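You operate a simulated robot arm through the tools that you are given. There is no shell and no other tool. Be economical: measure what you need, move in short steps, check, and stop when the job is done.

You are at the controls of a simulated robot arm. One attempt, no reset.

TASK
Ladle water into the white paint pot up to its line, then stir.
Fine: Water from the wide orange tub; stir till no streak shows; ladle back where it stood, stick back in the long grey tray. Keep fingers out of paint and oil; none on the tiles or down a drain. Spill a teaspoon at most, drop nothing, leave nothing switched on.
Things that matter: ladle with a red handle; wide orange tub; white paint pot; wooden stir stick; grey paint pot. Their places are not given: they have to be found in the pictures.

The check looks at the end state, three seconds after you hand in, the way a careful person would. Anything else that was tipped, shoved, dropped, spilled or broken makes it a failure.

THE ROBOT
A 6-joint arm with a two-finger parallel gripper, fixed in place. Base frame: the origin is at the foot of the arm, x ahead of it, y to its left, z up; the work surface is at about z = 0.74. Lengths are in m, angles in rad, forces in N, time in s.
With the tool pointing down near the work surface it reaches from about 0.16 to 0.84 m from the base axis. Its first joint turns from -2.897 to 2.897 rad. Payload 3.91 kg.
Tool frame: the origin (TCP) lies between the finger pads and is the grasp point; the fingertips stand 0.03 m ahead of it; z points along the fingers, y is the line along which they close. Largest opening 0.11 m; finger width 0.02, thickness 0.01; the body of the gripper, 0.048 by 0.112 m, starts 0.055 m behind the TCP.
Orientation is that of the tool frame in the base frame, as a unit quaternion [w, x, y, z]. With the fingers straight down and closing along the base's y, the tool's x points along the base's -x, its y along +y and its z along -z.

THE INTERFACE
- The arm moves only by the tool nudge_tool. Its argument "increments" is a list of rows, each a list of 7 numbers: the turn, a rotation vector about the tool's x, y, z in rad, then the shift along the tool's x, y, z in m, then the gripper command, from -1 (fully open) to 1 (shut), values between in proportion. In form: [[wx, wy, wz, x, y, z, claw], ...]. A call has 1 to 8 rows; each row is the pose to reach, as a shift and turn from the pose commanded when the call began, along the tool's axes at that moment. Each row takes 0.2 s and may step no farther than 0.05 m and 0.15 rad from the row before; otherwise, or with a gripper value out of range, the whole call is refused. Where a pose cannot be reached the arm comes as near as it can. A force on the tool above 90 N (or 10 N above the force at the start of the call, whichever is more), or a blocked arm, ends the call early, and 0.2 s more pass. The fingers move at their own pace (about 0.108 m/s each) and stop on an object; they squeeze with about 24 N. The grip force told is the motor's: it shows also when the fingers shut on nothing. Time passes only in rows, and 0.2 s behind the last, so rows that repeat a pose let the fingers close. It gives the time, the measured TCP pose, the force on the tool (base axes), the opening and the grip force at its end, in the units of the frame above (readings bear some noise).
- Cameras (640 x 400 px; columns grow to the right, rows downward): "scene" is fixed at [0.221, -0.4974, 1.3396]; the picture's right is [0.94, -0.34, 0.00], its down [-0.18, -0.50, -0.84] and it looks along [0.29, 0.79, -0.54] (base axes); focal length 345 px, centre (320, 200). "wrist" rides on the gripper at [-0.036, 0, -0.057] in the tool frame; the picture's right is [0.00, -1.00, 0.00], its down [0.97, 0.00, -0.24] and it looks along [0.24, 0.00, 0.97] (tool axes); focal length 218 px, centre (320, 200).
- camera(camera): a new picture of that camera. No time passes.
- raise_lower(by): slides the trunk up (or, below 0, down) by that many m; the arm rides with it, the base frame stays. It gives what a move gives, with no picture.
- locate(camera, pixels): for up to 12 pixels [column, row] of the newest picture of that camera ("zoom" is the newest enlarged one), the place [x, y, z] in the base frame of the surface seen there, good to about 0.003 m. No time passes.
- inspect(camera, box): a new picture of the part [left, top, right, bottom] of that camera's present view, enlarged. No time passes.
- finish_job(): hands the job in; it is judged then, once.

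Keep the steps short. Do not move on a guess: measure, check each grasp and each placing, and mend mistakes. In all there are 80 turns and 34 pictures (those below and enlarged ones count). Leave the gripper open and the arm clear of the work at the hand-in unless told otherwise, and finish with a single line.

The tools are called after "Request:" as name(argument=value, ...) on one line, values as JSON. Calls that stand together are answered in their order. nudge_tool: Moves the arm, as the interface text tells. Its arguments: {"type":"object","properties":{"increments":{"type":"array"}},"required":["increments"]} The other tools are called the same way: raise_lower (by) slides the trunk up or down; camera (camera) takes a picture; locate (camera, pixels) gives the place of the surface under pixels of a picture; inspect (camera, box) takes an enlarged picture of a part of a camera's view; finish_job () hands the job in.

At the start:

```text
t: 0.0
ee_pos: [0.318, 0.4091, 1.1061]
tool_rot: [0.0, 0.0, 1.0, 0.0]
force: [-0.1, 0.6, 0.4]
width: 0.11
gripper_force: 0.1
trunk travel left (down, up): [-0.4, 0.14]
```

scene: 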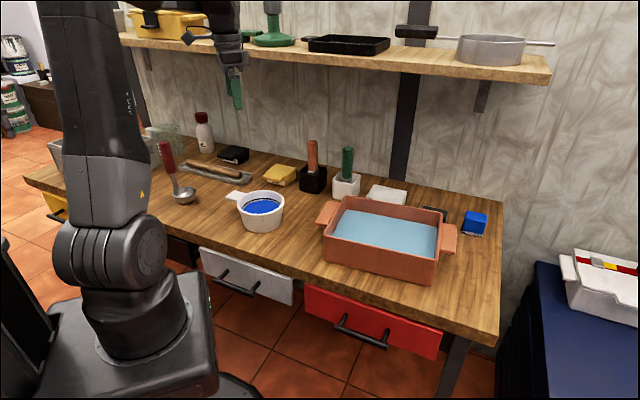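
wrist: 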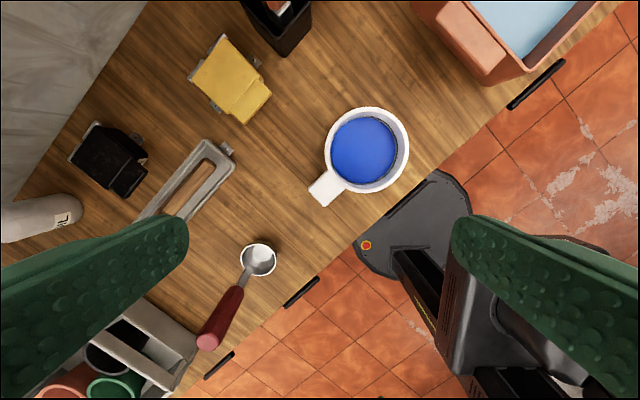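

I'll start with enlarged views: the ladle, stick tray and white pot on the left, then the orange tub and its surroundings.

Request:
inspect(camera="scene", box=[130, 100, 330, 240])

Request:
inspect(camera="scene", box=[290, 130, 510, 290])

Request:
locate(camera="wrist", pixels=[[208, 341], [235, 290], [258, 258], [244, 257], [365, 150], [367, 108], [408, 150], [320, 195], [190, 190], [155, 215], [222, 150], [430, 20]])

Request:
locate(camera="scene", pixels=[[165, 145], [169, 168], [183, 194], [262, 208], [262, 228], [242, 206], [385, 235], [340, 200], [325, 238], [435, 260], [440, 225], [215, 171]])

```text
2.86 times, centred on (230, 170) of scene
```

zoom: 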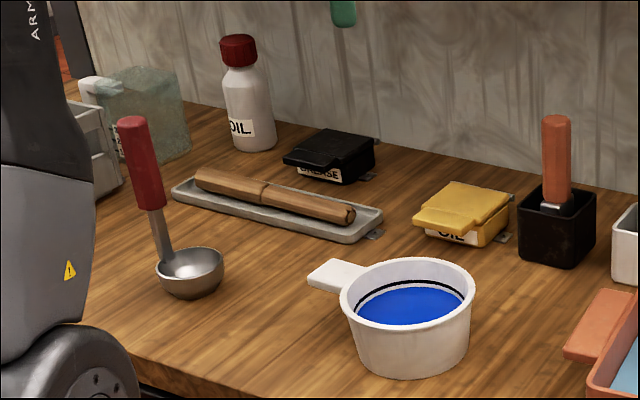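

```text
2.50 times, centred on (400, 210) of scene
```

zoom: 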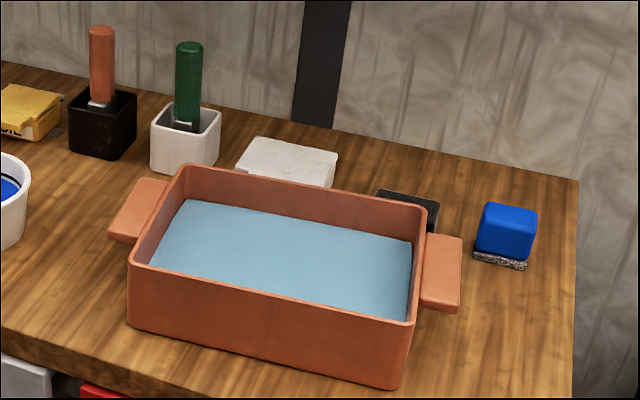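

```text
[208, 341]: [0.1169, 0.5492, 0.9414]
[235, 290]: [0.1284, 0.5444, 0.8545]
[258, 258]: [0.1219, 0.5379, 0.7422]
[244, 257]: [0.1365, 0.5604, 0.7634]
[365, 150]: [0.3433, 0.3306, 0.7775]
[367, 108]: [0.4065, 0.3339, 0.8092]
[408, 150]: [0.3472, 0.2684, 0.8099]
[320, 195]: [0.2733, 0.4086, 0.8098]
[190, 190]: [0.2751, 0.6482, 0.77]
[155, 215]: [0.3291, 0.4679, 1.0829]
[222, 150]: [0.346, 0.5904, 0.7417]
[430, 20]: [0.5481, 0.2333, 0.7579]
```

```text
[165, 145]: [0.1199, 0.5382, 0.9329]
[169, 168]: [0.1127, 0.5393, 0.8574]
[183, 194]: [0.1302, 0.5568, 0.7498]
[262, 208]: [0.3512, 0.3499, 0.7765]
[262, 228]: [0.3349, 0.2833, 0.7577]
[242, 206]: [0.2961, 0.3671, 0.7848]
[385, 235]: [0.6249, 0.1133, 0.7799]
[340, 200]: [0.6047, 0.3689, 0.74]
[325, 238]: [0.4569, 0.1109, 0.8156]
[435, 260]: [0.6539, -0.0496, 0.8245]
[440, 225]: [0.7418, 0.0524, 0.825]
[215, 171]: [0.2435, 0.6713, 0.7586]
```

The ladle stands upright with its handle top at about z 0.94. Next I'll enlarge the tray and stick, the ladle and the crate in the wrist view, and the pot's line in the scene view.

Request:
inspect(camera="wrist", box=[60, 120, 300, 270])

Request:
inspect(camera="wrist", box=[80, 230, 304, 370])

Request:
inspect(camera="scene", box=[220, 180, 300, 240])

Request:
locate(camera="zoom", pixels=[[320, 125], [320, 150], [320, 180], [320, 260], [240, 130], [460, 130], [335, 85], [335, 65], [120, 70], [300, 370], [235, 170], [330, 280]])

```text
2.67 times, centred on (180, 195) of wrist
```

zoom: 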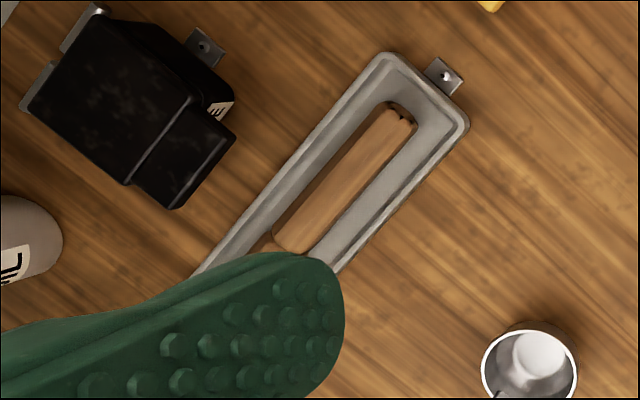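

```text
2.86 times, centred on (192, 300) of wrist
```

zoom: 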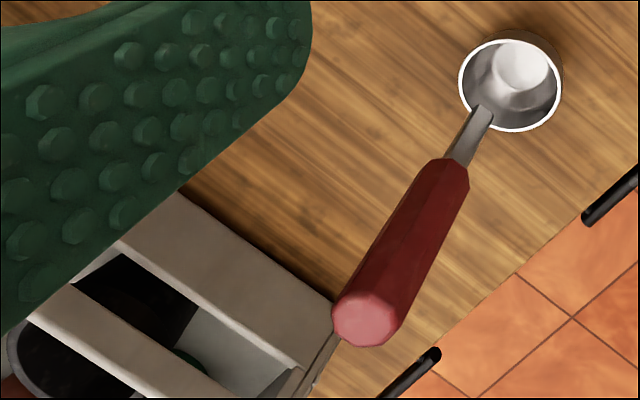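

```text
6.67 times, centred on (260, 210) of scene
```

zoom: 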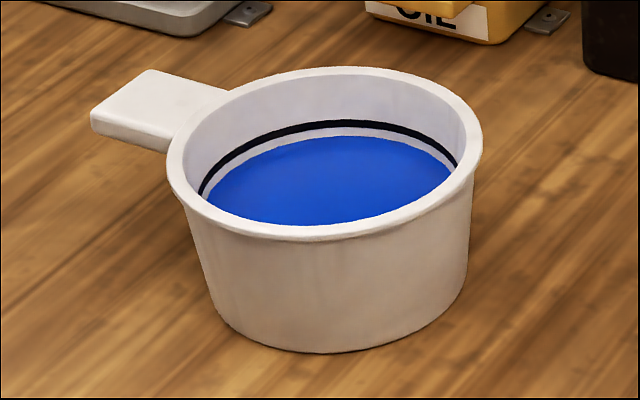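

```text
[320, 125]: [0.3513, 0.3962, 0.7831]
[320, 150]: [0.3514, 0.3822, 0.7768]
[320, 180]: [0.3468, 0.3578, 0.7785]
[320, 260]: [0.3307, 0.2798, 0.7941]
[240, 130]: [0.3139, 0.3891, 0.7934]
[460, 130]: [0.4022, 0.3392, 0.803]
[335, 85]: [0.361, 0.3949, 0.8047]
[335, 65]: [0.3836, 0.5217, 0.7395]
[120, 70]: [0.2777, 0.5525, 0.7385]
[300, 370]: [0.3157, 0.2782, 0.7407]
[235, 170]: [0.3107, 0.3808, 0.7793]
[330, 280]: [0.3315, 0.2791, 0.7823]
```

Measurements so far:
- **Pot:** centre about (0.353, 0.335), rim z 0.81, paint at 0.777 and the line at about 0.784.
- **Ladle:** handle at about (0.118, 0.547), with its bowl toward (+x, −y).

I'll move high over the ladle while turning the tool by −135° about its own z. The fingers will then close across the bowl direction, and the camera will end up on top when I pour.

Request:
nudge_tool(increments=[[0, 0, -0.147, 0.025, 0.017, 0, -1], [0, 0, -0.294, 0.05, 0.034, 0, -1], [0, 0, -0.441, 0.075, 0.051, 0, -1], [0, 0, -0.588, 0.1, 0.068, 0, -1], [0, 0, -0.735, 0.125, 0.085, 0, -1], [0, 0, -0.882, 0.15, 0.102, 0, -1], [0, 0, -1.029, 0.175, 0.12, 0, -1], [0, 0, -1.176, 0.2, 0.137, 0, -1]])

Request:
nudge_tool(increments=[[0, 0, -0.147, 0, 0, 0, -1], [0, 0, -0.294, 0, 0, 0, -1], [0, 0, -0.441, 0, 0, 0, -1], [0, 0, -0.588, 0, 0, 0, -1], [0, 0, -0.735, 0, 0, 0, -1], [0, 0, -0.882, 0, 0, 0, -1], [0, 0, -1.029, 0, 0, 0, -1], [0, 0, -1.18, 0, 0, 0, -1]])

Request:
camera(camera="wrist")

```text
t: 1.8
ee_pos: [0.116, 0.5483, 1.1066]
tool_rot: [0.0, -0.556, 0.831, 0.0]
force: [-0.2, 0.6, 0.1]
width: 0.1099
gripper_force: 0.0
trunk travel left (down, up): [-0.4, 0.14]
```

```text
refused: row 8 steps farther than a row can; nothing moved
```

```text
26 pictures are left
```

wrist: 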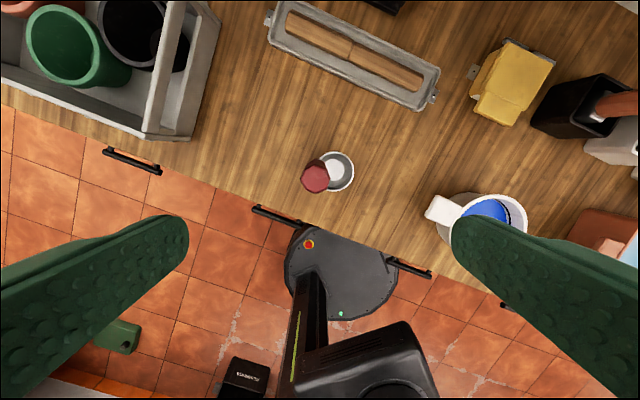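

The second turn was refused because its last step was 0.151, so the yaw is at about half. This view from above is useful, so I'll locate the ladle handle, its bowl and the stick before going on.

Request:
locate(camera="wrist", pixels=[[315, 181], [335, 168], [353, 165], [340, 190], [343, 153], [328, 157], [283, 20], [345, 45], [350, 55], [420, 85], [275, 25], [430, 100]])

Request:
inspect(camera="wrist", box=[260, 120, 388, 200])

Request:
locate(camera="scene", pixels=[[540, 80], [300, 60], [160, 45], [505, 205], [210, 225], [300, 95]])

```text
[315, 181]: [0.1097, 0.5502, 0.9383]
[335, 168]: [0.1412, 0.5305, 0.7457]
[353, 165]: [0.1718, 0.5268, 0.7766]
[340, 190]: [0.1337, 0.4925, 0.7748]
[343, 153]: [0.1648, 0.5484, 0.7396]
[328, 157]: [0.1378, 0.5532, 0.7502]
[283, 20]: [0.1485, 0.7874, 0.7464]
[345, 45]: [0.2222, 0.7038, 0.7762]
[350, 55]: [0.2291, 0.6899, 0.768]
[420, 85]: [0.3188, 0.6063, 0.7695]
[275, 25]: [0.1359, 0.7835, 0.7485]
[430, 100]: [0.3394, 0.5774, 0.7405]
```

```text
5.00 times, centred on (324, 160) of wrist
```

zoom: 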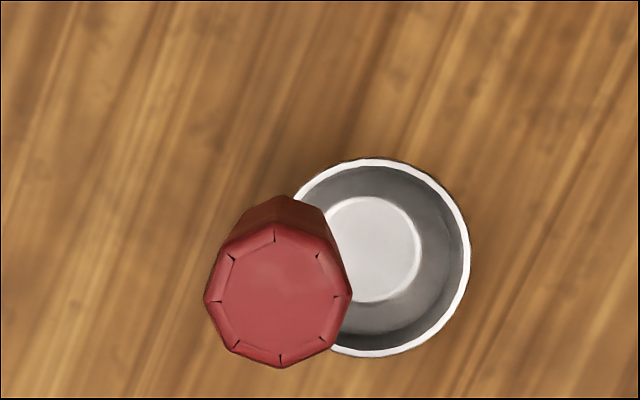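

```text
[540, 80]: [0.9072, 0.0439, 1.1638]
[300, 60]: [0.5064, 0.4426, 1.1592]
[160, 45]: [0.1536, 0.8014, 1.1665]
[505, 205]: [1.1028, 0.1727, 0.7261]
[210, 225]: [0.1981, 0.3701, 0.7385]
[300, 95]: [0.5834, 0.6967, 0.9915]
```

The ladle handle is octagonal, about 0.03 wide, with its top at (0.1115, 0.5505, 0.938). The bowl centre is near (0.140, 0.529), so the bowl points along about −45°. I'll finish the yaw in legal steps and centre on the handle.

Request:
nudge_tool(increments=[[0, 0, -0.1475, 0, 0.001, 0, -1], [0, 0, -0.295, 0, 0.002, 0, -1], [0, 0, -0.4425, 0, 0.003, 0, -1], [0, 0, -0.59, 0, 0.004, 0, -1], [0, 0, -0.7375, 0, 0.005, 0, -1], [0, 0, -0.885, 0, 0.005, 0, -1], [0, 0, -1.0325, 0, 0.005, 0, -1], [0, 0, -1.18, 0, 0.005, 0, -1]])

Request:
inspect(camera="wrist", box=[240, 110, 400, 210])

```text
t: 3.6
ee_pos: [0.1136, 0.5487, 1.107]
tool_rot: [0.001, 0.924, -0.382, 0.001]
force: [-0.6, 0.3, -0.9]
width: 0.1096
gripper_force: 0.0
trunk travel left (down, up): [-0.4, 0.14]
```

```text
4.00 times, centred on (320, 160) of wrist
```

zoom: 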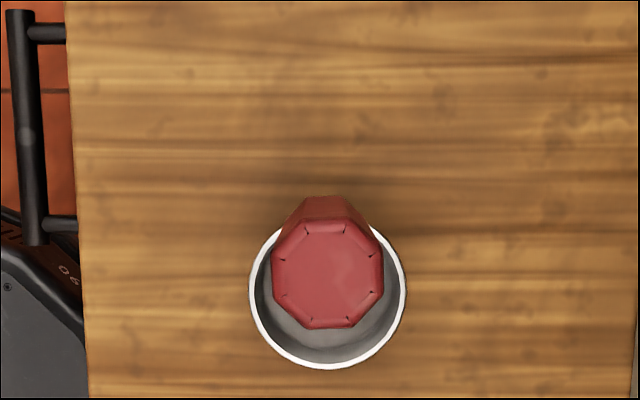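

The handle is square to the fingers and within 3 mm of centre. I'll descend 0.19 m to z≈0.917 with the fingers open, then close.

Request:
nudge_tool(increments=[[0, 0, 0, -0.003, -0.001, 0.04, -1], [0, 0, 0, -0.003, -0.0015, 0.08, -1], [0, 0, 0, -0.003, -0.0015, 0.12, -1], [0, 0, 0, -0.003, -0.0015, 0.15, -1], [0, 0, 0, -0.003, -0.0015, 0.175, -1], [0, 0, 0, -0.003, -0.0015, 0.19, -1], [0, 0, 0, -0.003, -0.0015, 0.19, -1]])

Request:
nudge_tool(increments=[[0, 0, 0, 0, 0, 0, 0.2], [0, 0, 0, 0, 0, 0, 0.6], [0, 0, 0, 0, 0, 0, 1], [0, 0, 0, 0, 0, 0, 1], [0, 0, 0, 0, 0, 0, 1]])

Request:
camera(camera="scene")

```text
t: 5.2
ee_pos: [0.1119, 0.5499, 0.9149]
tool_rot: [0.001, 0.924, -0.383, 0.0]
force: [-0.5, -0.5, -0.8]
width: 0.1103
gripper_force: 0.1
trunk travel left (down, up): [-0.4, 0.14]
```

```text
t: 6.4
ee_pos: [0.1125, 0.5509, 0.9157]
tool_rot: [0.0, 0.924, -0.382, -0.001]
force: [0.2, -0.5, -0.4]
width: 0.03
gripper_force: 23.8
trunk travel left (down, up): [-0.4, 0.14]
```

```text
23 pictures are left
```

scene: 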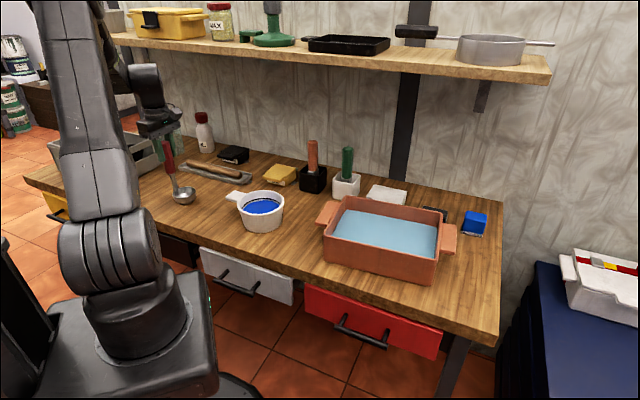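

The ladle is held (width 0.030, grip 23.8 N). Its home pose is TCP (0.112, 0.550, 0.915). Before carrying it over, I'll measure the tub's rim, walls and water.

Request:
locate(camera="scene", pixels=[[345, 198], [325, 234], [440, 223], [433, 258], [350, 220], [390, 230], [430, 240], [340, 236], [380, 250], [425, 252], [395, 213], [445, 215]])

Request:
nudge_tool(increments=[[0, 0, 0, 0, 0, -0.02, 1], [0, 0, 0, 0, 0, -0.05, 1], [0, 0, 0, 0, 0, -0.08, 1], [0, 0, 0, 0, 0, -0.11, 1], [0, 0, 0, 0, 0, -0.13, 1], [0, 0, 0, 0, 0, -0.13, 1]])

```text
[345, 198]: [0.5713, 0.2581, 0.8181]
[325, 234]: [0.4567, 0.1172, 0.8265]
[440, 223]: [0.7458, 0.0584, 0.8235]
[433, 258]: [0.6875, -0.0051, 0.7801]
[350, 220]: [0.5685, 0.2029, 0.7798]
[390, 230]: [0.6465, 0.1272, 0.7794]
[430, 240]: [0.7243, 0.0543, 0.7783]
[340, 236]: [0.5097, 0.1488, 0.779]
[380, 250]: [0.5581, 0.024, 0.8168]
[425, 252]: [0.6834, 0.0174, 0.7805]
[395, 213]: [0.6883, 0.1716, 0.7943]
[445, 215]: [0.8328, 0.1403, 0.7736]
```

```text
t: 7.8
ee_pos: [0.1108, 0.5504, 1.0457]
tool_rot: [0.001, 0.924, -0.383, -0.001]
force: [-0.6, -0.5, -2.3]
width: 0.0299
gripper_force: 24.0
trunk travel left (down, up): [-0.4, 0.14]
```

The tub's centre is about (0.607, 0.097), its rim at 0.825 and its water at 0.780. The ladle lifted cleanly (about −2 N). I'll carry it level to the tub, with the bowl bottom at about 0.87, well above the pot rim at 0.81.

Request:
nudge_tool(increments=[[0, 0, 0, 0.03, -0.001, 0, 1], [0, 0, 0, 0.07, -0.003, 0, 1], [0, 0, 0, 0.11, -0.005, 0, 1], [0, 0, 0, 0.15, -0.007, 0, 1], [0, 0, 0, 0.19, -0.009, 0, 1], [0, 0, 0, 0.23, -0.011, 0, 1], [0, 0, 0, 0.27, -0.013, 0, 1], [0, 0, 0, 0.31, -0.015, 0, 1]])

Request:
nudge_tool(increments=[[0, 0, 0, 0.04, -0.002, 0, 1], [0, 0, 0, 0.08, -0.004, 0, 1], [0, 0, 0, 0.12, -0.006, 0, 1], [0, 0, 0, 0.16, -0.008, 0, 1], [0, 0, 0, 0.2, -0.01, 0, 1], [0, 0, 0, 0.24, -0.012, 0, 1], [0, 0, 0, 0.28, -0.014, 0, 1], [0, 0, 0, 0.323, -0.016, 0, 1]])

Request:
camera(camera="wrist")

```text
t: 9.6
ee_pos: [0.3429, 0.3422, 1.0461]
tool_rot: [0.0, 0.924, -0.383, 0.0]
force: [1.0, 0.5, -2.1]
width: 0.0297
gripper_force: 24.3
trunk travel left (down, up): [-0.4, 0.14]
```

```text
t: 11.4
ee_pos: [0.5824, 0.1239, 1.0459]
tool_rot: [0.0, 0.924, -0.383, 0.0]
force: [0.9, -0.1, -2.5]
width: 0.0296
gripper_force: 23.9
trunk travel left (down, up): [-0.4, 0.14]
```

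```text
22 pictures are left
```

wrist: 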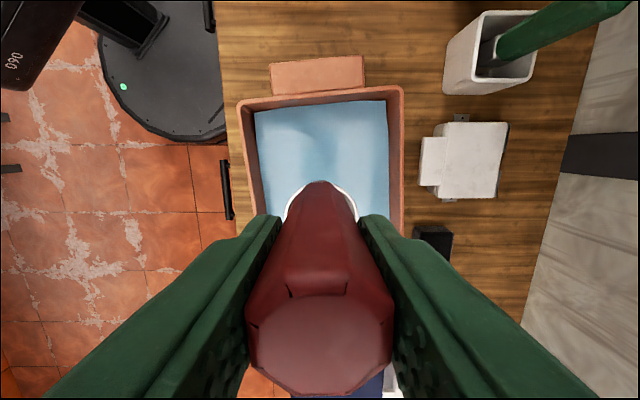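

The bowl is centred over the tub. Water depth is about equal to bowl height, so I'll tilt the front lip down about 0.75 rad around the bowl while lowering the bowl centre to about z 0.797, and watch the force.

Request:
nudge_tool(increments=[[0, -0.15, 0, 0.0212, 0, 0.0113, 1], [0, -0.3, 0, 0.0427, 0, 0.0259, 1], [0, -0.45, 0, 0.064, 0, 0.0486, 1], [0, -0.6, 0, 0.0846, 0, 0.0745, 1], [0, -0.75, 0, 0.1041, 0, 0.0984, 1], [0, -0.75, 0, 0.1041, 0, 0.1134, 1], [0, -0.75, 0, 0.1041, 0, 0.1234, 1], [0, -0.75, 0, 0.1041, 0, 0.1234, 1]])

Request:
camera(camera="wrist")

Request:
inspect(camera="scene", box=[290, 130, 510, 290])

```text
t: 13.2
ee_pos: [0.6551, 0.0508, 0.9227]
tool_rot: [-0.141, 0.859, -0.356, -0.339]
force: [0.6, 0.8, -2.4]
width: 0.0293
gripper_force: 24.2
trunk travel left (down, up): [-0.4, 0.14]
```

```text
21 pictures are left
```

wrist: 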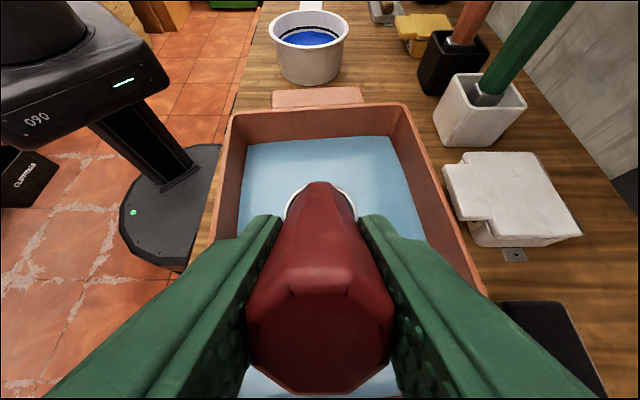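

```text
2.50 times, centred on (400, 210) of scene
```

zoom: 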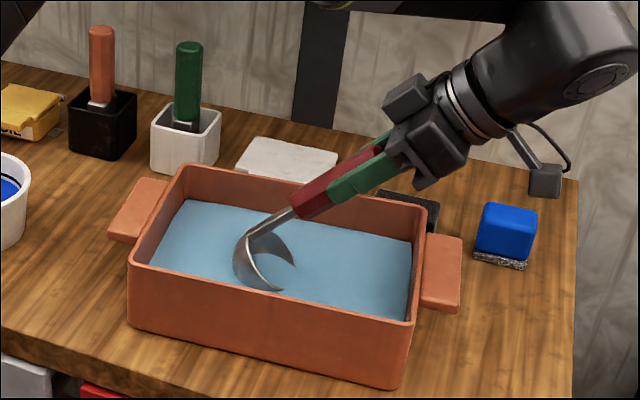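

The tilted bowl is just at the water. I'll lower it straight down 12 mm in small steps and watch the force.

Request:
nudge_tool(increments=[[0, 0, 0, 0.0027, 0, 0.0029, 1], [0, 0, 0, 0.0055, 0, 0.0059, 1], [0, 0, 0, 0.0082, 0, 0.0088, 1], [0, 0, 0, 0.0082, 0, 0.0088, 1]])

Request:
inspect(camera="scene", box=[340, 185, 440, 255])

```text
t: 14.2
ee_pos: [0.6539, 0.0506, 0.9111]
tool_rot: [-0.141, 0.86, -0.357, -0.337]
force: [1.3, -1.2, 6.8]
width: 0.0295
gripper_force: 24.2
trunk travel left (down, up): [-0.4, 0.14]
```

```text
5.71 times, centred on (390, 220) of scene
```

zoom: 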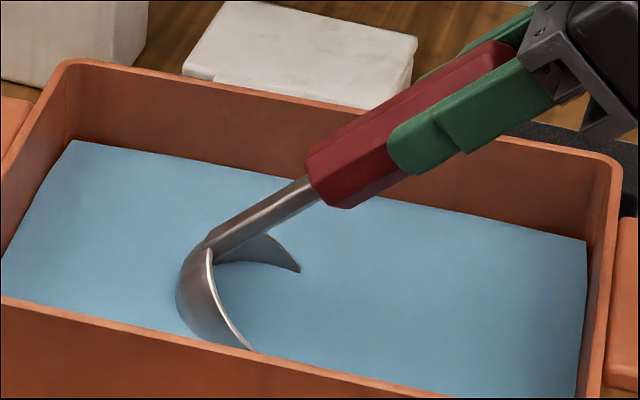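

Light floor contact (about 9 N), and the bowl is well under water. I'll raise it 2–3 mm and rotate back upright about the bowl, then lift slowly.

Request:
nudge_tool(increments=[[0, 0, 0, -0.0014, 0, -0.0015, 1], [0, 0.12, 0, -0.0178, 0, 0.0026, 1], [0, 0.24, 0, -0.0339, 0, 0.0099, 1], [0, 0.36, 0, -0.0488, 0, 0.0191, 1], [0, 0.48, 0, -0.0622, 0, 0.0298, 1], [0, 0.6, 0, -0.0744, 0, 0.0419, 1], [0, 0.72, 0, -0.0852, 0, 0.0553, 1], [0, 0.75, 0, -0.0873, 0, 0.059, 1]])

Request:
nudge_tool(increments=[[0, 0, 0, 0, 0, 0, 1], [0, 0, 0, 0, 0, -0.007, 1], [0, 0, 0, 0, 0, -0.017, 1], [0, 0, 0, 0, 0, -0.035, 1], [0, 0, 0, 0, 0, -0.05, 1], [0, 0, 0, 0, 0, -0.06, 1], [0, 0, 0, 0, 0, -0.06, 1]])

Request:
inspect(camera="scene", box=[310, 150, 450, 250])

```text
t: 16.0
ee_pos: [0.5826, 0.1257, 0.9279]
tool_rot: [0.0, 0.924, -0.383, 0.0]
force: [-0.2, 0.4, -2.9]
width: 0.0294
gripper_force: 24.0
trunk travel left (down, up): [-0.4, 0.14]
```

```text
t: 17.6
ee_pos: [0.581, 0.1258, 0.9877]
tool_rot: [0.0, 0.924, -0.383, 0.0]
force: [-0.4, -0.3, -2.6]
width: 0.0294
gripper_force: 24.4
trunk travel left (down, up): [-0.4, 0.14]
```

```text
4.00 times, centred on (380, 200) of scene
```

zoom: 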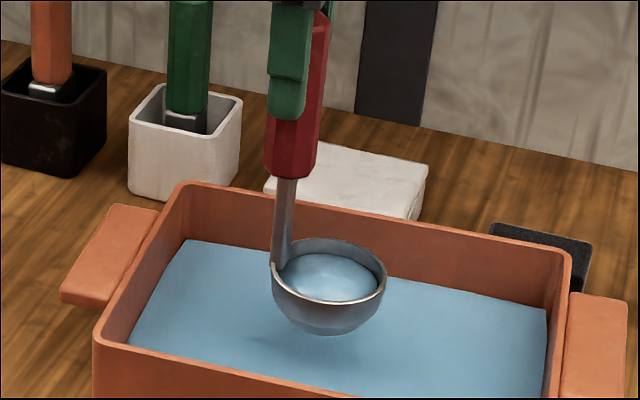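

The ladle is full to just below its rim, with no drips visible. I'll raise it 35 mm so its bottom clears the tub rim, then carry it gently back along −x of the tool toward the pot.

Request:
nudge_tool(increments=[[0, 0, 0, 0, 0, -0.02, 1], [0, 0, 0, 0, 0, -0.036, 1], [0, 0, 0, -0.01, 0, -0.036, 1], [0, 0, 0, -0.035, 0.001, -0.036, 1], [0, 0, 0, -0.065, 0.003, -0.036, 1], [0, 0, 0, -0.1, 0.004, -0.036, 1], [0, 0, 0, -0.135, 0.005, -0.036, 1], [0, 0, 0, -0.17, 0.006, -0.036, 1]])

Request:
nudge_tool(increments=[[0, 0, 0, -0.035, 0.001, 0, 1], [0, 0, 0, -0.07, 0.003, 0, 1], [0, 0, 0, -0.1, 0.004, 0, 1], [0, 0, 0, -0.13, 0.005, 0, 1], [0, 0, 0, -0.155, 0.006, 0, 1], [0, 0, 0, -0.175, 0.007, 0, 1], [0, 0, 0, -0.185, 0.007, 0, 1], [0, 0, 0, -0.185, 0.007, 0, 1]])

Request:
inspect(camera="scene", box=[180, 100, 400, 260])

```text
t: 19.4
ee_pos: [0.4557, 0.2406, 1.0222]
tool_rot: [0.0, 0.924, -0.383, -0.001]
force: [0.5, 0.0, -2.3]
width: 0.0295
gripper_force: 23.9
trunk travel left (down, up): [-0.4, 0.14]
```

```text
t: 21.2
ee_pos: [0.3227, 0.3666, 1.0224]
tool_rot: [0.0, 0.924, -0.383, -0.001]
force: [-0.9, 0.1, -3.0]
width: 0.0294
gripper_force: 23.9
trunk travel left (down, up): [-0.4, 0.14]
```

```text
2.50 times, centred on (290, 180) of scene
```

zoom: 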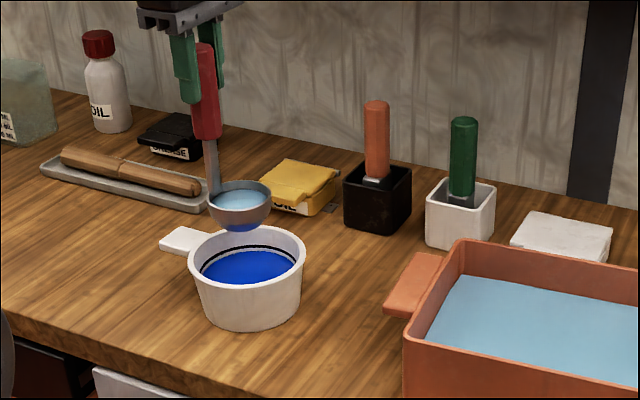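

I'll check the bowl's actual place against the pot before pouring.

Request:
locate(camera="zoom", pixels=[[240, 200], [215, 200], [268, 195], [240, 214], [247, 265], [192, 255], [303, 255], [245, 312], [248, 231]])

```text
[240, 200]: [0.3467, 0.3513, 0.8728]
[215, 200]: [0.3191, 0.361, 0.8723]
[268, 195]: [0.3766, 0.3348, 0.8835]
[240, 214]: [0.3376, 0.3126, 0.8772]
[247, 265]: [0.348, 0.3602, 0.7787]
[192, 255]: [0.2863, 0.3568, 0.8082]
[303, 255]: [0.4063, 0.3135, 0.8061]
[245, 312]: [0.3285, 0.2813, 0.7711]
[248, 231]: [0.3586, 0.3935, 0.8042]
```

The pot's centre is (0.346, 0.333) with inner radius about 0.053, and the bowl is within 1 cm of it. I'll tilt about the bowl to 0.9 rad to begin pouring and then look.

Request:
nudge_tool(increments=[[0, -0.15, 0, 0.0212, 0, -0.0037, 1], [0, -0.3, 0, 0.0427, 0, -0.0041, 1], [0, -0.4, 0, 0.0569, 0, -0.0027, 1], [0, -0.5, 0, 0.0709, 0, 0.0002, 1], [0, -0.6, 0, 0.0846, 0, 0.0045, 1], [0, -0.7, 0, 0.0978, 0, 0.0101, 1], [0, -0.8, 0, 0.1103, 0, 0.017, 1], [0, -0.9, 0, 0.1221, 0, 0.0252, 1]])

Request:
inspect(camera="scene", box=[220, 100, 440, 260])

```text
t: 23.0
ee_pos: [0.4081, 0.2801, 0.9977]
tool_rot: [-0.167, 0.831, -0.344, -0.403]
force: [0.6, 0.9, -1.9]
width: 0.0292
gripper_force: 24.0
trunk travel left (down, up): [-0.4, 0.14]
```

```text
2.50 times, centred on (330, 180) of scene
```

zoom: 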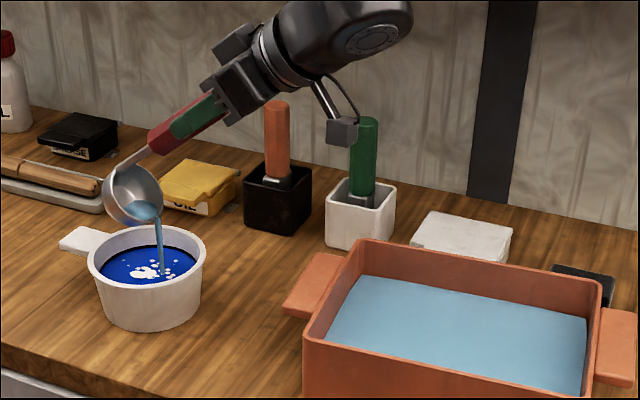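

Water is flowing into the pot. I'll check the level against the line and the hanging box's clearance before going further.

Request:
inspect(camera="scene", box=[222, 170, 302, 230])

Request:
locate(camera="scene", pixels=[[339, 152], [341, 158], [325, 138]])

```text
6.67 times, centred on (262, 200) of scene
```

zoom: 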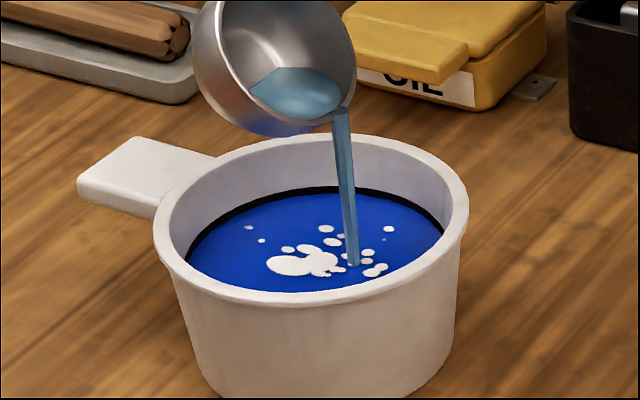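

```text
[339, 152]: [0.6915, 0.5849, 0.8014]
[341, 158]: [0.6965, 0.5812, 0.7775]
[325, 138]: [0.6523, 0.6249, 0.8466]
```

The level has just reached the lower edge of the line. I'll stop now by tilting back 0.45 rad, then look again.

Request:
nudge_tool(increments=[[0, 0.15, 0, -0.0204, 0, 0.0068, 1], [0, 0.3, 0, -0.0395, 0, 0.0165, 1], [0, 0.45, 0, -0.057, 0, 0.029, 1], [0, 0.45, 0, -0.057, 0, 0.029, 1]])

Request:
inspect(camera="scene", box=[222, 170, 302, 230])

Request:
locate(camera="zoom", pixels=[[300, 220], [360, 240], [290, 260], [330, 192], [330, 186]])

```text
t: 24.0
ee_pos: [0.367, 0.3217, 1.0246]
tool_rot: [-0.085, 0.9, -0.374, -0.206]
force: [0.3, 1.1, -1.7]
width: 0.0294
gripper_force: 24.0
trunk travel left (down, up): [-0.4, 0.14]
```

```text
6.67 times, centred on (262, 200) of scene
```

zoom: 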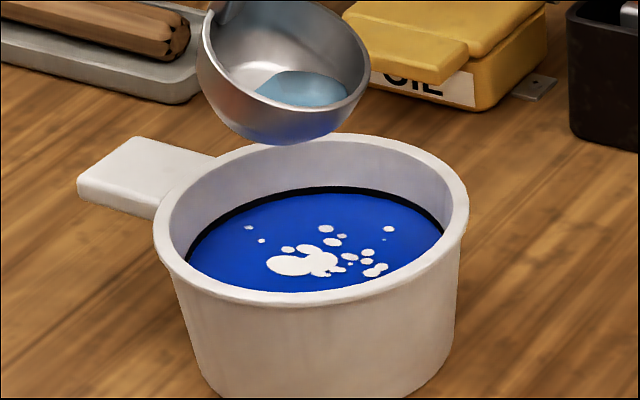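

```text
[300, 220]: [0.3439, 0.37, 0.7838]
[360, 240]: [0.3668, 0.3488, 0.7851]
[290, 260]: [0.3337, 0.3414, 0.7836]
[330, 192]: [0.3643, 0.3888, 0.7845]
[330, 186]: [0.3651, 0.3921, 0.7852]
```

Flow has stopped with the level at about z 0.784, right around the line. I'll look closer at the line before deciding whether to add more.

Request:
inspect(camera="scene", box=[244, 192, 292, 222])

```text
13.33 times, centred on (268, 207) of scene
```

zoom: 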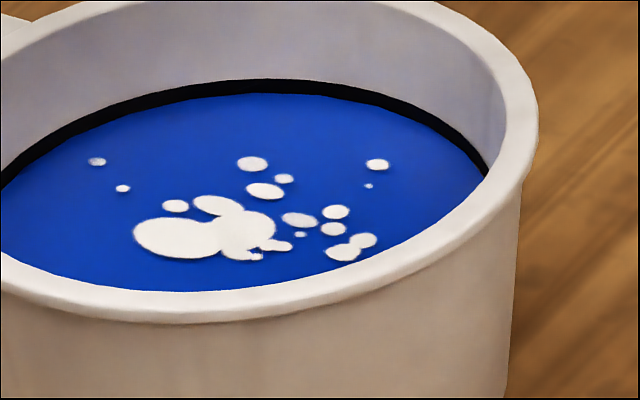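

I'll locate the top of the line, the paint edge and the surface in this closest view.

Request:
locate(camera="zoom", pixels=[[265, 70], [265, 76], [265, 81], [265, 87], [265, 93], [265, 100], [265, 130], [440, 150], [450, 130], [465, 140], [400, 250], [100, 200]])

```text
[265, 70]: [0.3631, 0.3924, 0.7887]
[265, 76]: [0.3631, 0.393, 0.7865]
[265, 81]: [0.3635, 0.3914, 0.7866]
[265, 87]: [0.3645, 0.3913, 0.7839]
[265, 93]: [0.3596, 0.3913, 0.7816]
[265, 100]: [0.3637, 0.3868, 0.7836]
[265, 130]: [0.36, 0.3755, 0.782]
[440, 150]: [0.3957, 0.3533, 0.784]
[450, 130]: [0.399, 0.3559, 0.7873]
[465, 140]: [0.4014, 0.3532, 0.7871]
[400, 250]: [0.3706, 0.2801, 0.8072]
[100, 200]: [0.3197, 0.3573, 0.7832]
```

The line spans about 0.7825–0.7865 and the level is at its lower edge, about 0.783. I'll add a small dash by dipping briefly to 0.85 rad and straight back.

Request:
nudge_tool(increments=[[0, -0.15, 0, 0.0212, 0, -0.0037, 1], [0, -0.3, 0, 0.0427, 0, -0.0041, 1], [0, -0.4, 0, 0.0569, 0, -0.0027, 1], [0, -0.3, 0, 0.0427, 0, -0.0041, 1], [0, -0.15, 0, 0.0212, 0, -0.0037, 1], [0, 0, 0, 0, 0, 0, 1], [0, 0, 0, 0, 0, 0, 1]])

Request:
inspect(camera="scene", box=[244, 192, 292, 222])

Request:
locate(camera="zoom", pixels=[[265, 70], [265, 81], [265, 85], [265, 100], [265, 110], [265, 130], [440, 150], [400, 230], [100, 200], [300, 120], [200, 150], [350, 160]])

```text
t: 25.6
ee_pos: [0.3675, 0.3218, 1.0233]
tool_rot: [-0.085, 0.901, -0.373, -0.205]
force: [-0.2, -0.2, -3.5]
width: 0.0294
gripper_force: 24.1
trunk travel left (down, up): [-0.4, 0.14]
```

```text
13.33 times, centred on (268, 207) of scene
```

zoom: 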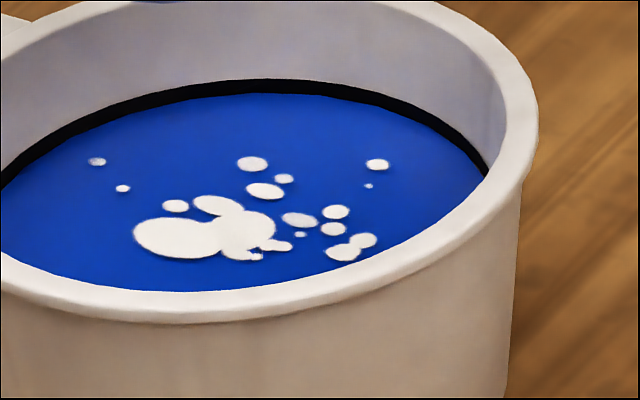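

```text
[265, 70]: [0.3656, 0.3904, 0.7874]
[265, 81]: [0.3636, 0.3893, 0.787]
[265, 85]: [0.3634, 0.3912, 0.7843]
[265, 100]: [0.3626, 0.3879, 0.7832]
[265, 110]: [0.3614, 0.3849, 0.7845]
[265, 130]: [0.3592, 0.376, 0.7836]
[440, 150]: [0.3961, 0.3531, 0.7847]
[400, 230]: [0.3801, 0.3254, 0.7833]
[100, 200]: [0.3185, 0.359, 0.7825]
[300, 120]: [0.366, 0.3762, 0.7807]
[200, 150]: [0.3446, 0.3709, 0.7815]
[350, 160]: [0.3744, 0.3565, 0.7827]
```

No change, because that tilt was short of where the water starts to run. I'll try briefly to 1.0 rad and back.

Request:
nudge_tool(increments=[[0, -0.15, 0, 0.0212, 0, -0.0037, 1], [0, -0.3, 0, 0.0427, 0, -0.0041, 1], [0, -0.45, 0, 0.064, 0, -0.0014, 1], [0, -0.55, 0, 0.0779, 0, 0.0022, 1], [0, -0.42, 0, 0.0598, 0, -0.0021, 1], [0, -0.28, 0, 0.0399, 0, -0.0042, 1], [0, -0.14, 0, 0.0198, 0, -0.0035, 1], [0, 0, 0, 0, 0, 0, 1]])

Request:
inspect(camera="scene", box=[244, 192, 292, 222])

```text
t: 27.4
ee_pos: [0.3657, 0.3241, 1.0231]
tool_rot: [-0.085, 0.9, -0.374, -0.205]
force: [-0.9, 0.0, -2.4]
width: 0.0293
gripper_force: 24.8
trunk travel left (down, up): [-0.4, 0.14]
```

```text
13.33 times, centred on (268, 207) of scene
```

zoom: 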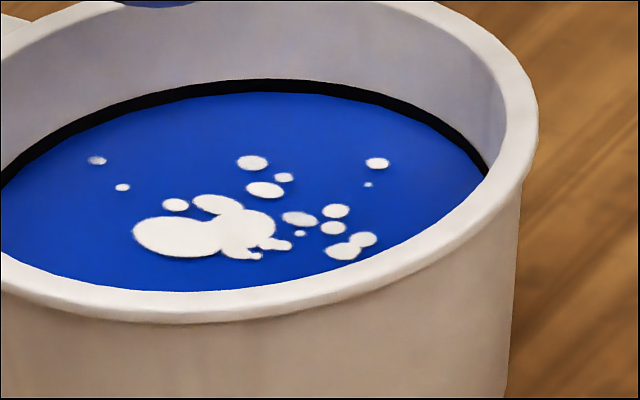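

It rose only slightly, and the level is now just inside the line. Anything left in the ladle would still keep the level within the band, so I'll do one more short dip to 1.1 rad.

Request:
nudge_tool(increments=[[0, -0.15, 0, 0.0212, 0, -0.0037, 1], [0, -0.3, 0, 0.0427, 0, -0.0041, 1], [0, -0.45, 0, 0.064, 0, -0.0014, 1], [0, -0.58, 0, 0.0819, 0, 0.0035, 1], [0, -0.65, 0, 0.0912, 0, 0.0071, 1], [0, -0.52, 0, 0.0737, 0, 0.001, 1], [0, -0.37, 0, 0.0526, 0, -0.0032, 1], [0, -0.22, 0, 0.0312, 0, -0.0043, 1]])

Request:
inspect(camera="scene", box=[232, 176, 296, 216])

```text
t: 29.2
ee_pos: [0.3866, 0.3009, 1.0144]
tool_rot: [-0.126, 0.873, -0.362, -0.303]
force: [0.6, 0.0, -2.2]
width: 0.0292
gripper_force: 24.0
trunk travel left (down, up): [-0.4, 0.14]
```

```text
10.00 times, centred on (264, 196) of scene
```

zoom: 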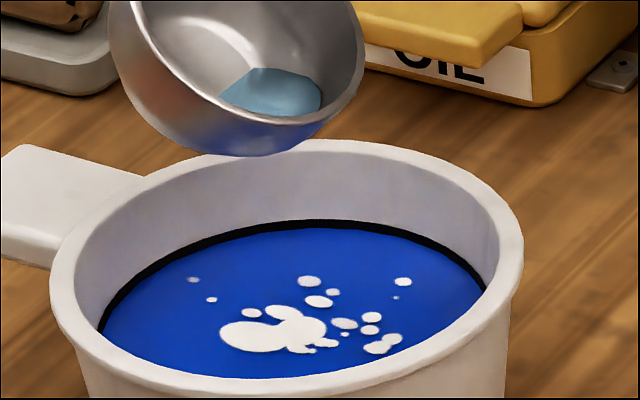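

The level is now about the middle of the line. I'll bring the ladle upright and carry the remainder back to the tub.

Request:
nudge_tool(increments=[[0, 0.15, 0, -0.0204, 0, 0.0068, 1], [0, 0.3, 0, -0.0395, 0, 0.0165, 1], [0, 0.45, 0, -0.057, 0, 0.029, 1], [0, 0.6, 0, -0.0724, 0, 0.0441, 1], [0, 0.67, 0, -0.0787, 0, 0.0518, 1], [0, 0.67, 0, -0.0787, 0, 0.0518, 1]])

Request:
nudge_tool(increments=[[0, 0, 0, 0.01, 0, -0.003, 1], [0, 0, 0, 0.03, -0.001, -0.006, 1], [0, 0, 0, 0.06, -0.002, -0.006, 1], [0, 0, 0, 0.095, -0.003, -0.006, 1], [0, 0, 0, 0.13, -0.004, -0.006, 1], [0, 0, 0, 0.165, -0.005, -0.006, 1], [0, 0, 0, 0.19, -0.006, -0.006, 1], [0, 0, 0, 0.2, -0.007, -0.006, 1]])

Request:
nudge_tool(increments=[[0, 0, 0, 0.02, -0.001, 0, 1], [0, 0, 0, 0.05, -0.002, 0, 1], [0, 0, 0, 0.085, -0.003, 0, 1], [0, 0, 0, 0.115, -0.004, 0, 1], [0, 0, 0, 0.135, -0.005, 0, 1], [0, 0, 0, 0.145, -0.006, 0, 1], [0, 0, 0, 0.145, -0.006, 0, 1]])

```text
t: 30.6
ee_pos: [0.322, 0.3668, 1.0229]
tool_rot: [0.0, 0.924, -0.383, 0.0]
force: [-0.3, -0.2, -1.8]
width: 0.0297
gripper_force: 23.9
trunk travel left (down, up): [-0.4, 0.14]
```

```text
t: 32.4
ee_pos: [0.4684, 0.2305, 1.0296]
tool_rot: [0.0, 0.924, -0.382, 0.0]
force: [-0.1, 0.5, -1.9]
width: 0.0293
gripper_force: 23.9
trunk travel left (down, up): [-0.4, 0.14]
```

```text
t: 34.0
ee_pos: [0.5745, 0.1319, 1.0281]
tool_rot: [0.0, 0.924, -0.383, -0.001]
force: [-1.0, 0.3, -2.7]
width: 0.0294
gripper_force: 24.3
trunk travel left (down, up): [-0.4, 0.14]
```

Over the tub, I'll tilt the ladle well over so the rest runs out, sliding slightly toward the pot end but staying inside the tub.

Request:
nudge_tool(increments=[[0, -0.15, 0, 0.0112, 0, -0.0037, 1], [0, -0.3, 0, 0.0227, 0, -0.0041, 1], [0, -0.45, 0, 0.034, 0, -0.0014, 1], [0, -0.6, 0, 0.0446, 0, 0.0045, 1], [0, -0.75, 0, 0.0541, 0, 0.0134, 1], [0, -0.9, 0, 0.0721, 0, 0.0252, 1], [0, -1.05, 0, 0.0882, 0, 0.0395, 1], [0, -1.2, 0, 0.1018, 0, 0.056, 1]])

Request:
nudge_tool(increments=[[0, -0.15, 0, 0.0212, 0, -0.0037, 1], [0, -0.3, 0, 0.0427, 0, -0.0041, 1], [0, -0.4, 0, 0.0569, 0, -0.0027, 1], [0, -0.5, 0, 0.0709, 0, 0.0002, 1], [0, -0.5, 0, 0.0709, 0, 0.0002, 1], [0, -0.5, 0, 0.0709, 0, 0.0002, 1], [0, -0.5, 0, 0.0709, 0, 0.0002, 1], [0, -0.5, 0, 0.0709, 0, 0.0002, 1]])

Request:
inspect(camera="scene", box=[290, 120, 530, 290])

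```text
t: 35.8
ee_pos: [0.5817, 0.1062, 0.9253]
tool_rot: [-0.224, 0.765, -0.326, -0.508]
force: [3.3, -4.4, 3.9]
width: 0.0291
gripper_force: 24.5
out of reach, approached as far as the arm can: row 6, 7, 8
trunk travel left (down, up): [-0.4, 0.14]
```

```text
t: 36.3
ee_pos: [0.5501, 0.1246, 0.8912]
tool_rot: [-0.248, 0.734, -0.301, -0.556]
force: [-4.4, -5.7, 21.8]
width: 0.0297
gripper_force: 24.2
out of reach, approached as far as the arm can: row 1, 2
trunk travel left (down, up): [-0.4, 0.14]
stopped in row 2: the force on the tool passed its limit (the readings are from after the stop); the commanded pose is now the measured one
```

```text
2.35 times, centred on (410, 205) of scene
```

zoom: 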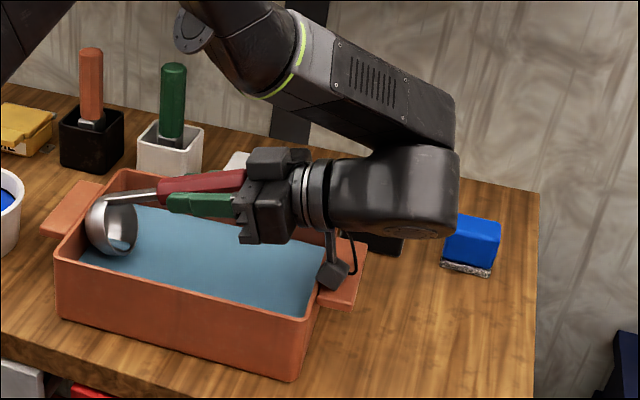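

The arm ran out of reach and the hanging box on the wrist caught the tub. The tub's front-left corner has moved from pixel (324,236) to about (297,231), so the tub has been shoved along the table. I'll measure before moving anything.

Request:
locate(camera="zoom", pixels=[[122, 172], [57, 258], [298, 376], [340, 215], [115, 250], [90, 225], [120, 210], [75, 205], [335, 270], [345, 290], [10, 200], [310, 318]])

```text
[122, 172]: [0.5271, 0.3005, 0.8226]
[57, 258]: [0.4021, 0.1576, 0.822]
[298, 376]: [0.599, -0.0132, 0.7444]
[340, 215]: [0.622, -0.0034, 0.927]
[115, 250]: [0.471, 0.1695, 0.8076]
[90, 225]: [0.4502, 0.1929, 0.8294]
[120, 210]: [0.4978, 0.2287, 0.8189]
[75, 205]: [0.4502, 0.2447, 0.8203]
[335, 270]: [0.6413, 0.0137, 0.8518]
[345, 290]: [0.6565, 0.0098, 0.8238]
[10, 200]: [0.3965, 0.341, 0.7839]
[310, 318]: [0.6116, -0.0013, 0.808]
```

The tub is about 0.065 m toward the pot but hasn't touched it. The bowl is still inside the tub and no spill shows. First I'll free the contact by lifting straight up 6 cm in the current tilted pose.

Request:
nudge_tool(increments=[[0, 0, 0, -0.0097, -0.0003, -0.0026, 1], [0, 0, 0, -0.0193, -0.0006, -0.0052, 1], [0, 0, 0, -0.0386, -0.0012, -0.0104, 1], [0, 0, 0, -0.058, -0.0017, -0.0155, 1], [0, 0, 0, -0.058, -0.0017, -0.0155, 1]])

```text
t: 37.5
ee_pos: [0.5352, 0.1373, 0.9377]
tool_rot: [-0.249, 0.734, -0.304, -0.554]
force: [-0.5, 0.2, -2.2]
width: 0.0298
gripper_force: 24.4
out of reach, approached as far as the arm can: row 2, 3, 4, 5
trunk travel left (down, up): [-0.4, 0.14]
```

It's free and the force is back to the ladle's weight. I'll rotate back nearly upright about the bowl, shifting 3 cm into the tub, so that no remaining water can run out.

Request:
nudge_tool(increments=[[0, 0.15, 0, -0.0184, 0, -0.0012, 1], [0, 0.3, 0, -0.0355, 0, 0.0005, 1], [0, 0.45, 0, -0.051, 0, 0.005, 1], [0, 0.6, 0, -0.0646, 0, 0.0151, 1], [0, 0.75, 0, -0.0775, 0, 0.0322, 1], [0, 0.9, 0, -0.0879, 0, 0.051, 1], [0, 1.05, 0, -0.0952, 0, 0.0712, 1], [0, 1.2, 0, -0.0994, 0, 0.0922, 1]])

Request:
camera(camera="wrist")

```text
t: 39.3
ee_pos: [0.4553, 0.219, 1.0091]
tool_rot: [-0.036, 0.919, -0.389, -0.045]
force: [-0.6, 0.1, -1.9]
width: 0.0292
gripper_force: 23.8
trunk travel left (down, up): [-0.4, 0.14]
```

```text
8 pictures are left
```

wrist: 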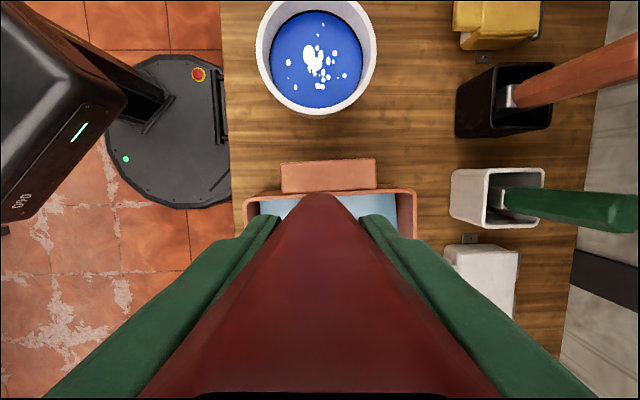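

The handle now looks closer to the camera, so the ladle may have slid up in the grip. I'll measure the handle's top edge and the tub corners in this picture.

Request:
locate(camera="wrist", pixels=[[320, 380], [320, 397], [320, 200], [320, 230], [320, 300], [246, 200], [414, 193], [283, 178], [376, 175], [258, 50], [376, 50], [318, 113]])

Request:
inspect(camera="scene", box=[240, 100, 480, 280])

```text
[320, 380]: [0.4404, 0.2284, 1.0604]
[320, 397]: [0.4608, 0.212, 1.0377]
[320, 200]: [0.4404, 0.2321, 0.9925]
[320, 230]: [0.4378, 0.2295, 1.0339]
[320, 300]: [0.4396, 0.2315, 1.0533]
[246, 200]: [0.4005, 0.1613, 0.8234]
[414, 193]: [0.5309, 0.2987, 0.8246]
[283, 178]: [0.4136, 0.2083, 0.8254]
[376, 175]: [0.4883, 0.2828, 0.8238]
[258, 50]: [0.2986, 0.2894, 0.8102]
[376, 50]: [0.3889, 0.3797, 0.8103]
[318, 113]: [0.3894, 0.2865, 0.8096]
```

```text
2.22 times, centred on (360, 190) of scene
```

zoom: 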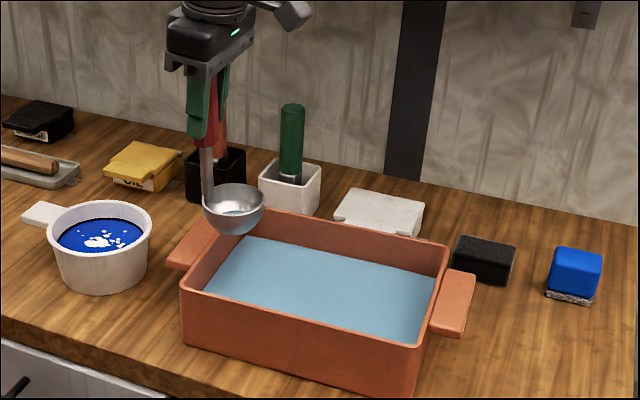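

The ladle has slid about 28 mm up in the grip but is held firmly, and no spill shows. The tub is about 64 mm from home and I'll push it back later. First I'll level the ladle and move it well inside the tub, then yaw it so the handle leans toward the robot when I empty it, which is within reach.

Request:
locate(camera="zoom", pixels=[[205, 207], [263, 203], [235, 230], [232, 186], [235, 212], [205, 140], [206, 175], [205, 95], [436, 338], [300, 250]])

Request:
nudge_tool(increments=[[0, 0.04, 0, 0.012, -0.002, -0.001, 1], [0, 0.08, 0, 0.028, -0.005, -0.002, 1], [0, 0.115, 0, 0.0469, -0.0078, -0.002, 1], [0, 0.115, 0, 0.0469, -0.0078, -0.002, 1]])

```text
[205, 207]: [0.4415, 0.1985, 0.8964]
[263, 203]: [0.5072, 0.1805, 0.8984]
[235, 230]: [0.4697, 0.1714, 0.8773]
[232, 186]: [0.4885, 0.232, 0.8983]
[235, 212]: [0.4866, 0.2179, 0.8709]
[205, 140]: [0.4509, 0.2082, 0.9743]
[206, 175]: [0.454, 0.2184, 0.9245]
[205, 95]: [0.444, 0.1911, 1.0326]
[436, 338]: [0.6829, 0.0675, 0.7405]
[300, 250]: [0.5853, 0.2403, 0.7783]
```

```text
t: 40.3
ee_pos: [0.4923, 0.1898, 1.0048]
tool_rot: [-0.013, 0.921, -0.39, 0.007]
force: [0.7, -0.2, -2.4]
width: 0.0293
gripper_force: 23.6
trunk travel left (down, up): [-0.4, 0.14]
```

The bowl is level at (0.517, 0.165, 0.894), inside the tub. Now I'll yaw +45° about the bowl and rise 2 cm.

Request:
nudge_tool(increments=[[0, 0, 0.13, 0.0003, -0.0045, -0.004, 1], [0, 0, 0.26, 0.0012, -0.009, -0.008, 1], [0, 0, 0.39, 0.0026, -0.0133, -0.012, 1], [0, 0, 0.52, 0.0046, -0.0174, -0.016, 1], [0, 0, 0.65, 0.0071, -0.0212, -0.02, 1], [0, 0, 0.785, 0.0103, -0.0247, -0.02, 1], [0, 0, 0.785, 0.0103, -0.0247, -0.02, 1]])

```text
t: 41.9
ee_pos: [0.5175, 0.2008, 1.0276]
tool_rot: [0.013, -0.701, 0.713, -0.001]
force: [0.2, 0.1, -2.1]
width: 0.0295
gripper_force: 23.9
trunk travel left (down, up): [-0.4, 0.14]
```

I'll tilt in two stages and check for any out-of-reach report between them.

Request:
nudge_tool(increments=[[0, -0.15, 0, 0.017, 0, -0.004, 1], [0, -0.3, 0, 0.0344, 0, -0.0053, 1], [0, -0.45, 0, 0.0518, 0, -0.0041, 1], [0, -0.6, 0, 0.0688, 0, -0.0004, 1], [0, -0.75, 0, 0.0851, 0, 0.0059, 1], [0, -0.9, 0, 0.1001, 0, 0.0146, 1]])

```text
t: 43.3
ee_pos: [0.517, 0.1003, 1.0094]
tool_rot: [0.323, -0.631, 0.636, 0.305]
force: [0.6, 0.7, -1.5]
width: 0.0296
gripper_force: 24.3
trunk travel left (down, up): [-0.4, 0.14]
```

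That's in reach with no complaints. I'll continue to 1.4 rad.

Request:
nudge_tool(increments=[[0, -0.1, 0, 0.0113, 0, -0.0029, 1], [0, -0.2, 0, 0.0228, 0, -0.0047, 1], [0, -0.3, 0, 0.0344, 0, -0.0053, 1], [0, -0.4, 0, 0.046, 0, -0.0049, 1], [0, -0.5, 0, 0.0575, 0, -0.0032, 1], [0, -0.5, 0, 0.0575, 0, -0.0032, 1]])

```text
t: 44.7
ee_pos: [0.5154, 0.0616, 0.965]
tool_rot: [-0.47, 0.537, -0.535, -0.452]
force: [0.5, 0.0, -1.9]
width: 0.0295
gripper_force: 23.7
trunk travel left (down, up): [-0.4, 0.14]
```

Continue to 1.75 rad, hold so it drains, then look.

Request:
nudge_tool(increments=[[0, -0.12, 0, 0.0136, 0, -0.0034, 1], [0, -0.24, 0, 0.0274, 0, -0.0051, 1], [0, -0.35, 0, 0.0402, 0, -0.0053, 1], [0, -0.35, 0, 0.0402, 0, -0.0053, 1], [0, -0.35, 0, 0.0402, 0, -0.0053, 1], [0, -0.35, 0, 0.0402, 0, -0.0053, 1]])

Request:
inspect(camera="scene", box=[280, 120, 440, 240])

```text
t: 46.1
ee_pos: [0.5174, 0.0513, 0.9251]
tool_rot: [0.555, -0.451, 0.446, 0.538]
force: [-0.3, 0.5, -1.6]
width: 0.0296
gripper_force: 23.9
trunk travel left (down, up): [-0.4, 0.14]
```

```text
3.33 times, centred on (360, 180) of scene
```

zoom: 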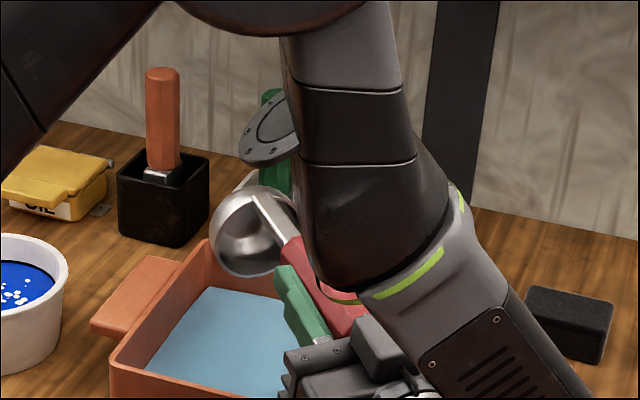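

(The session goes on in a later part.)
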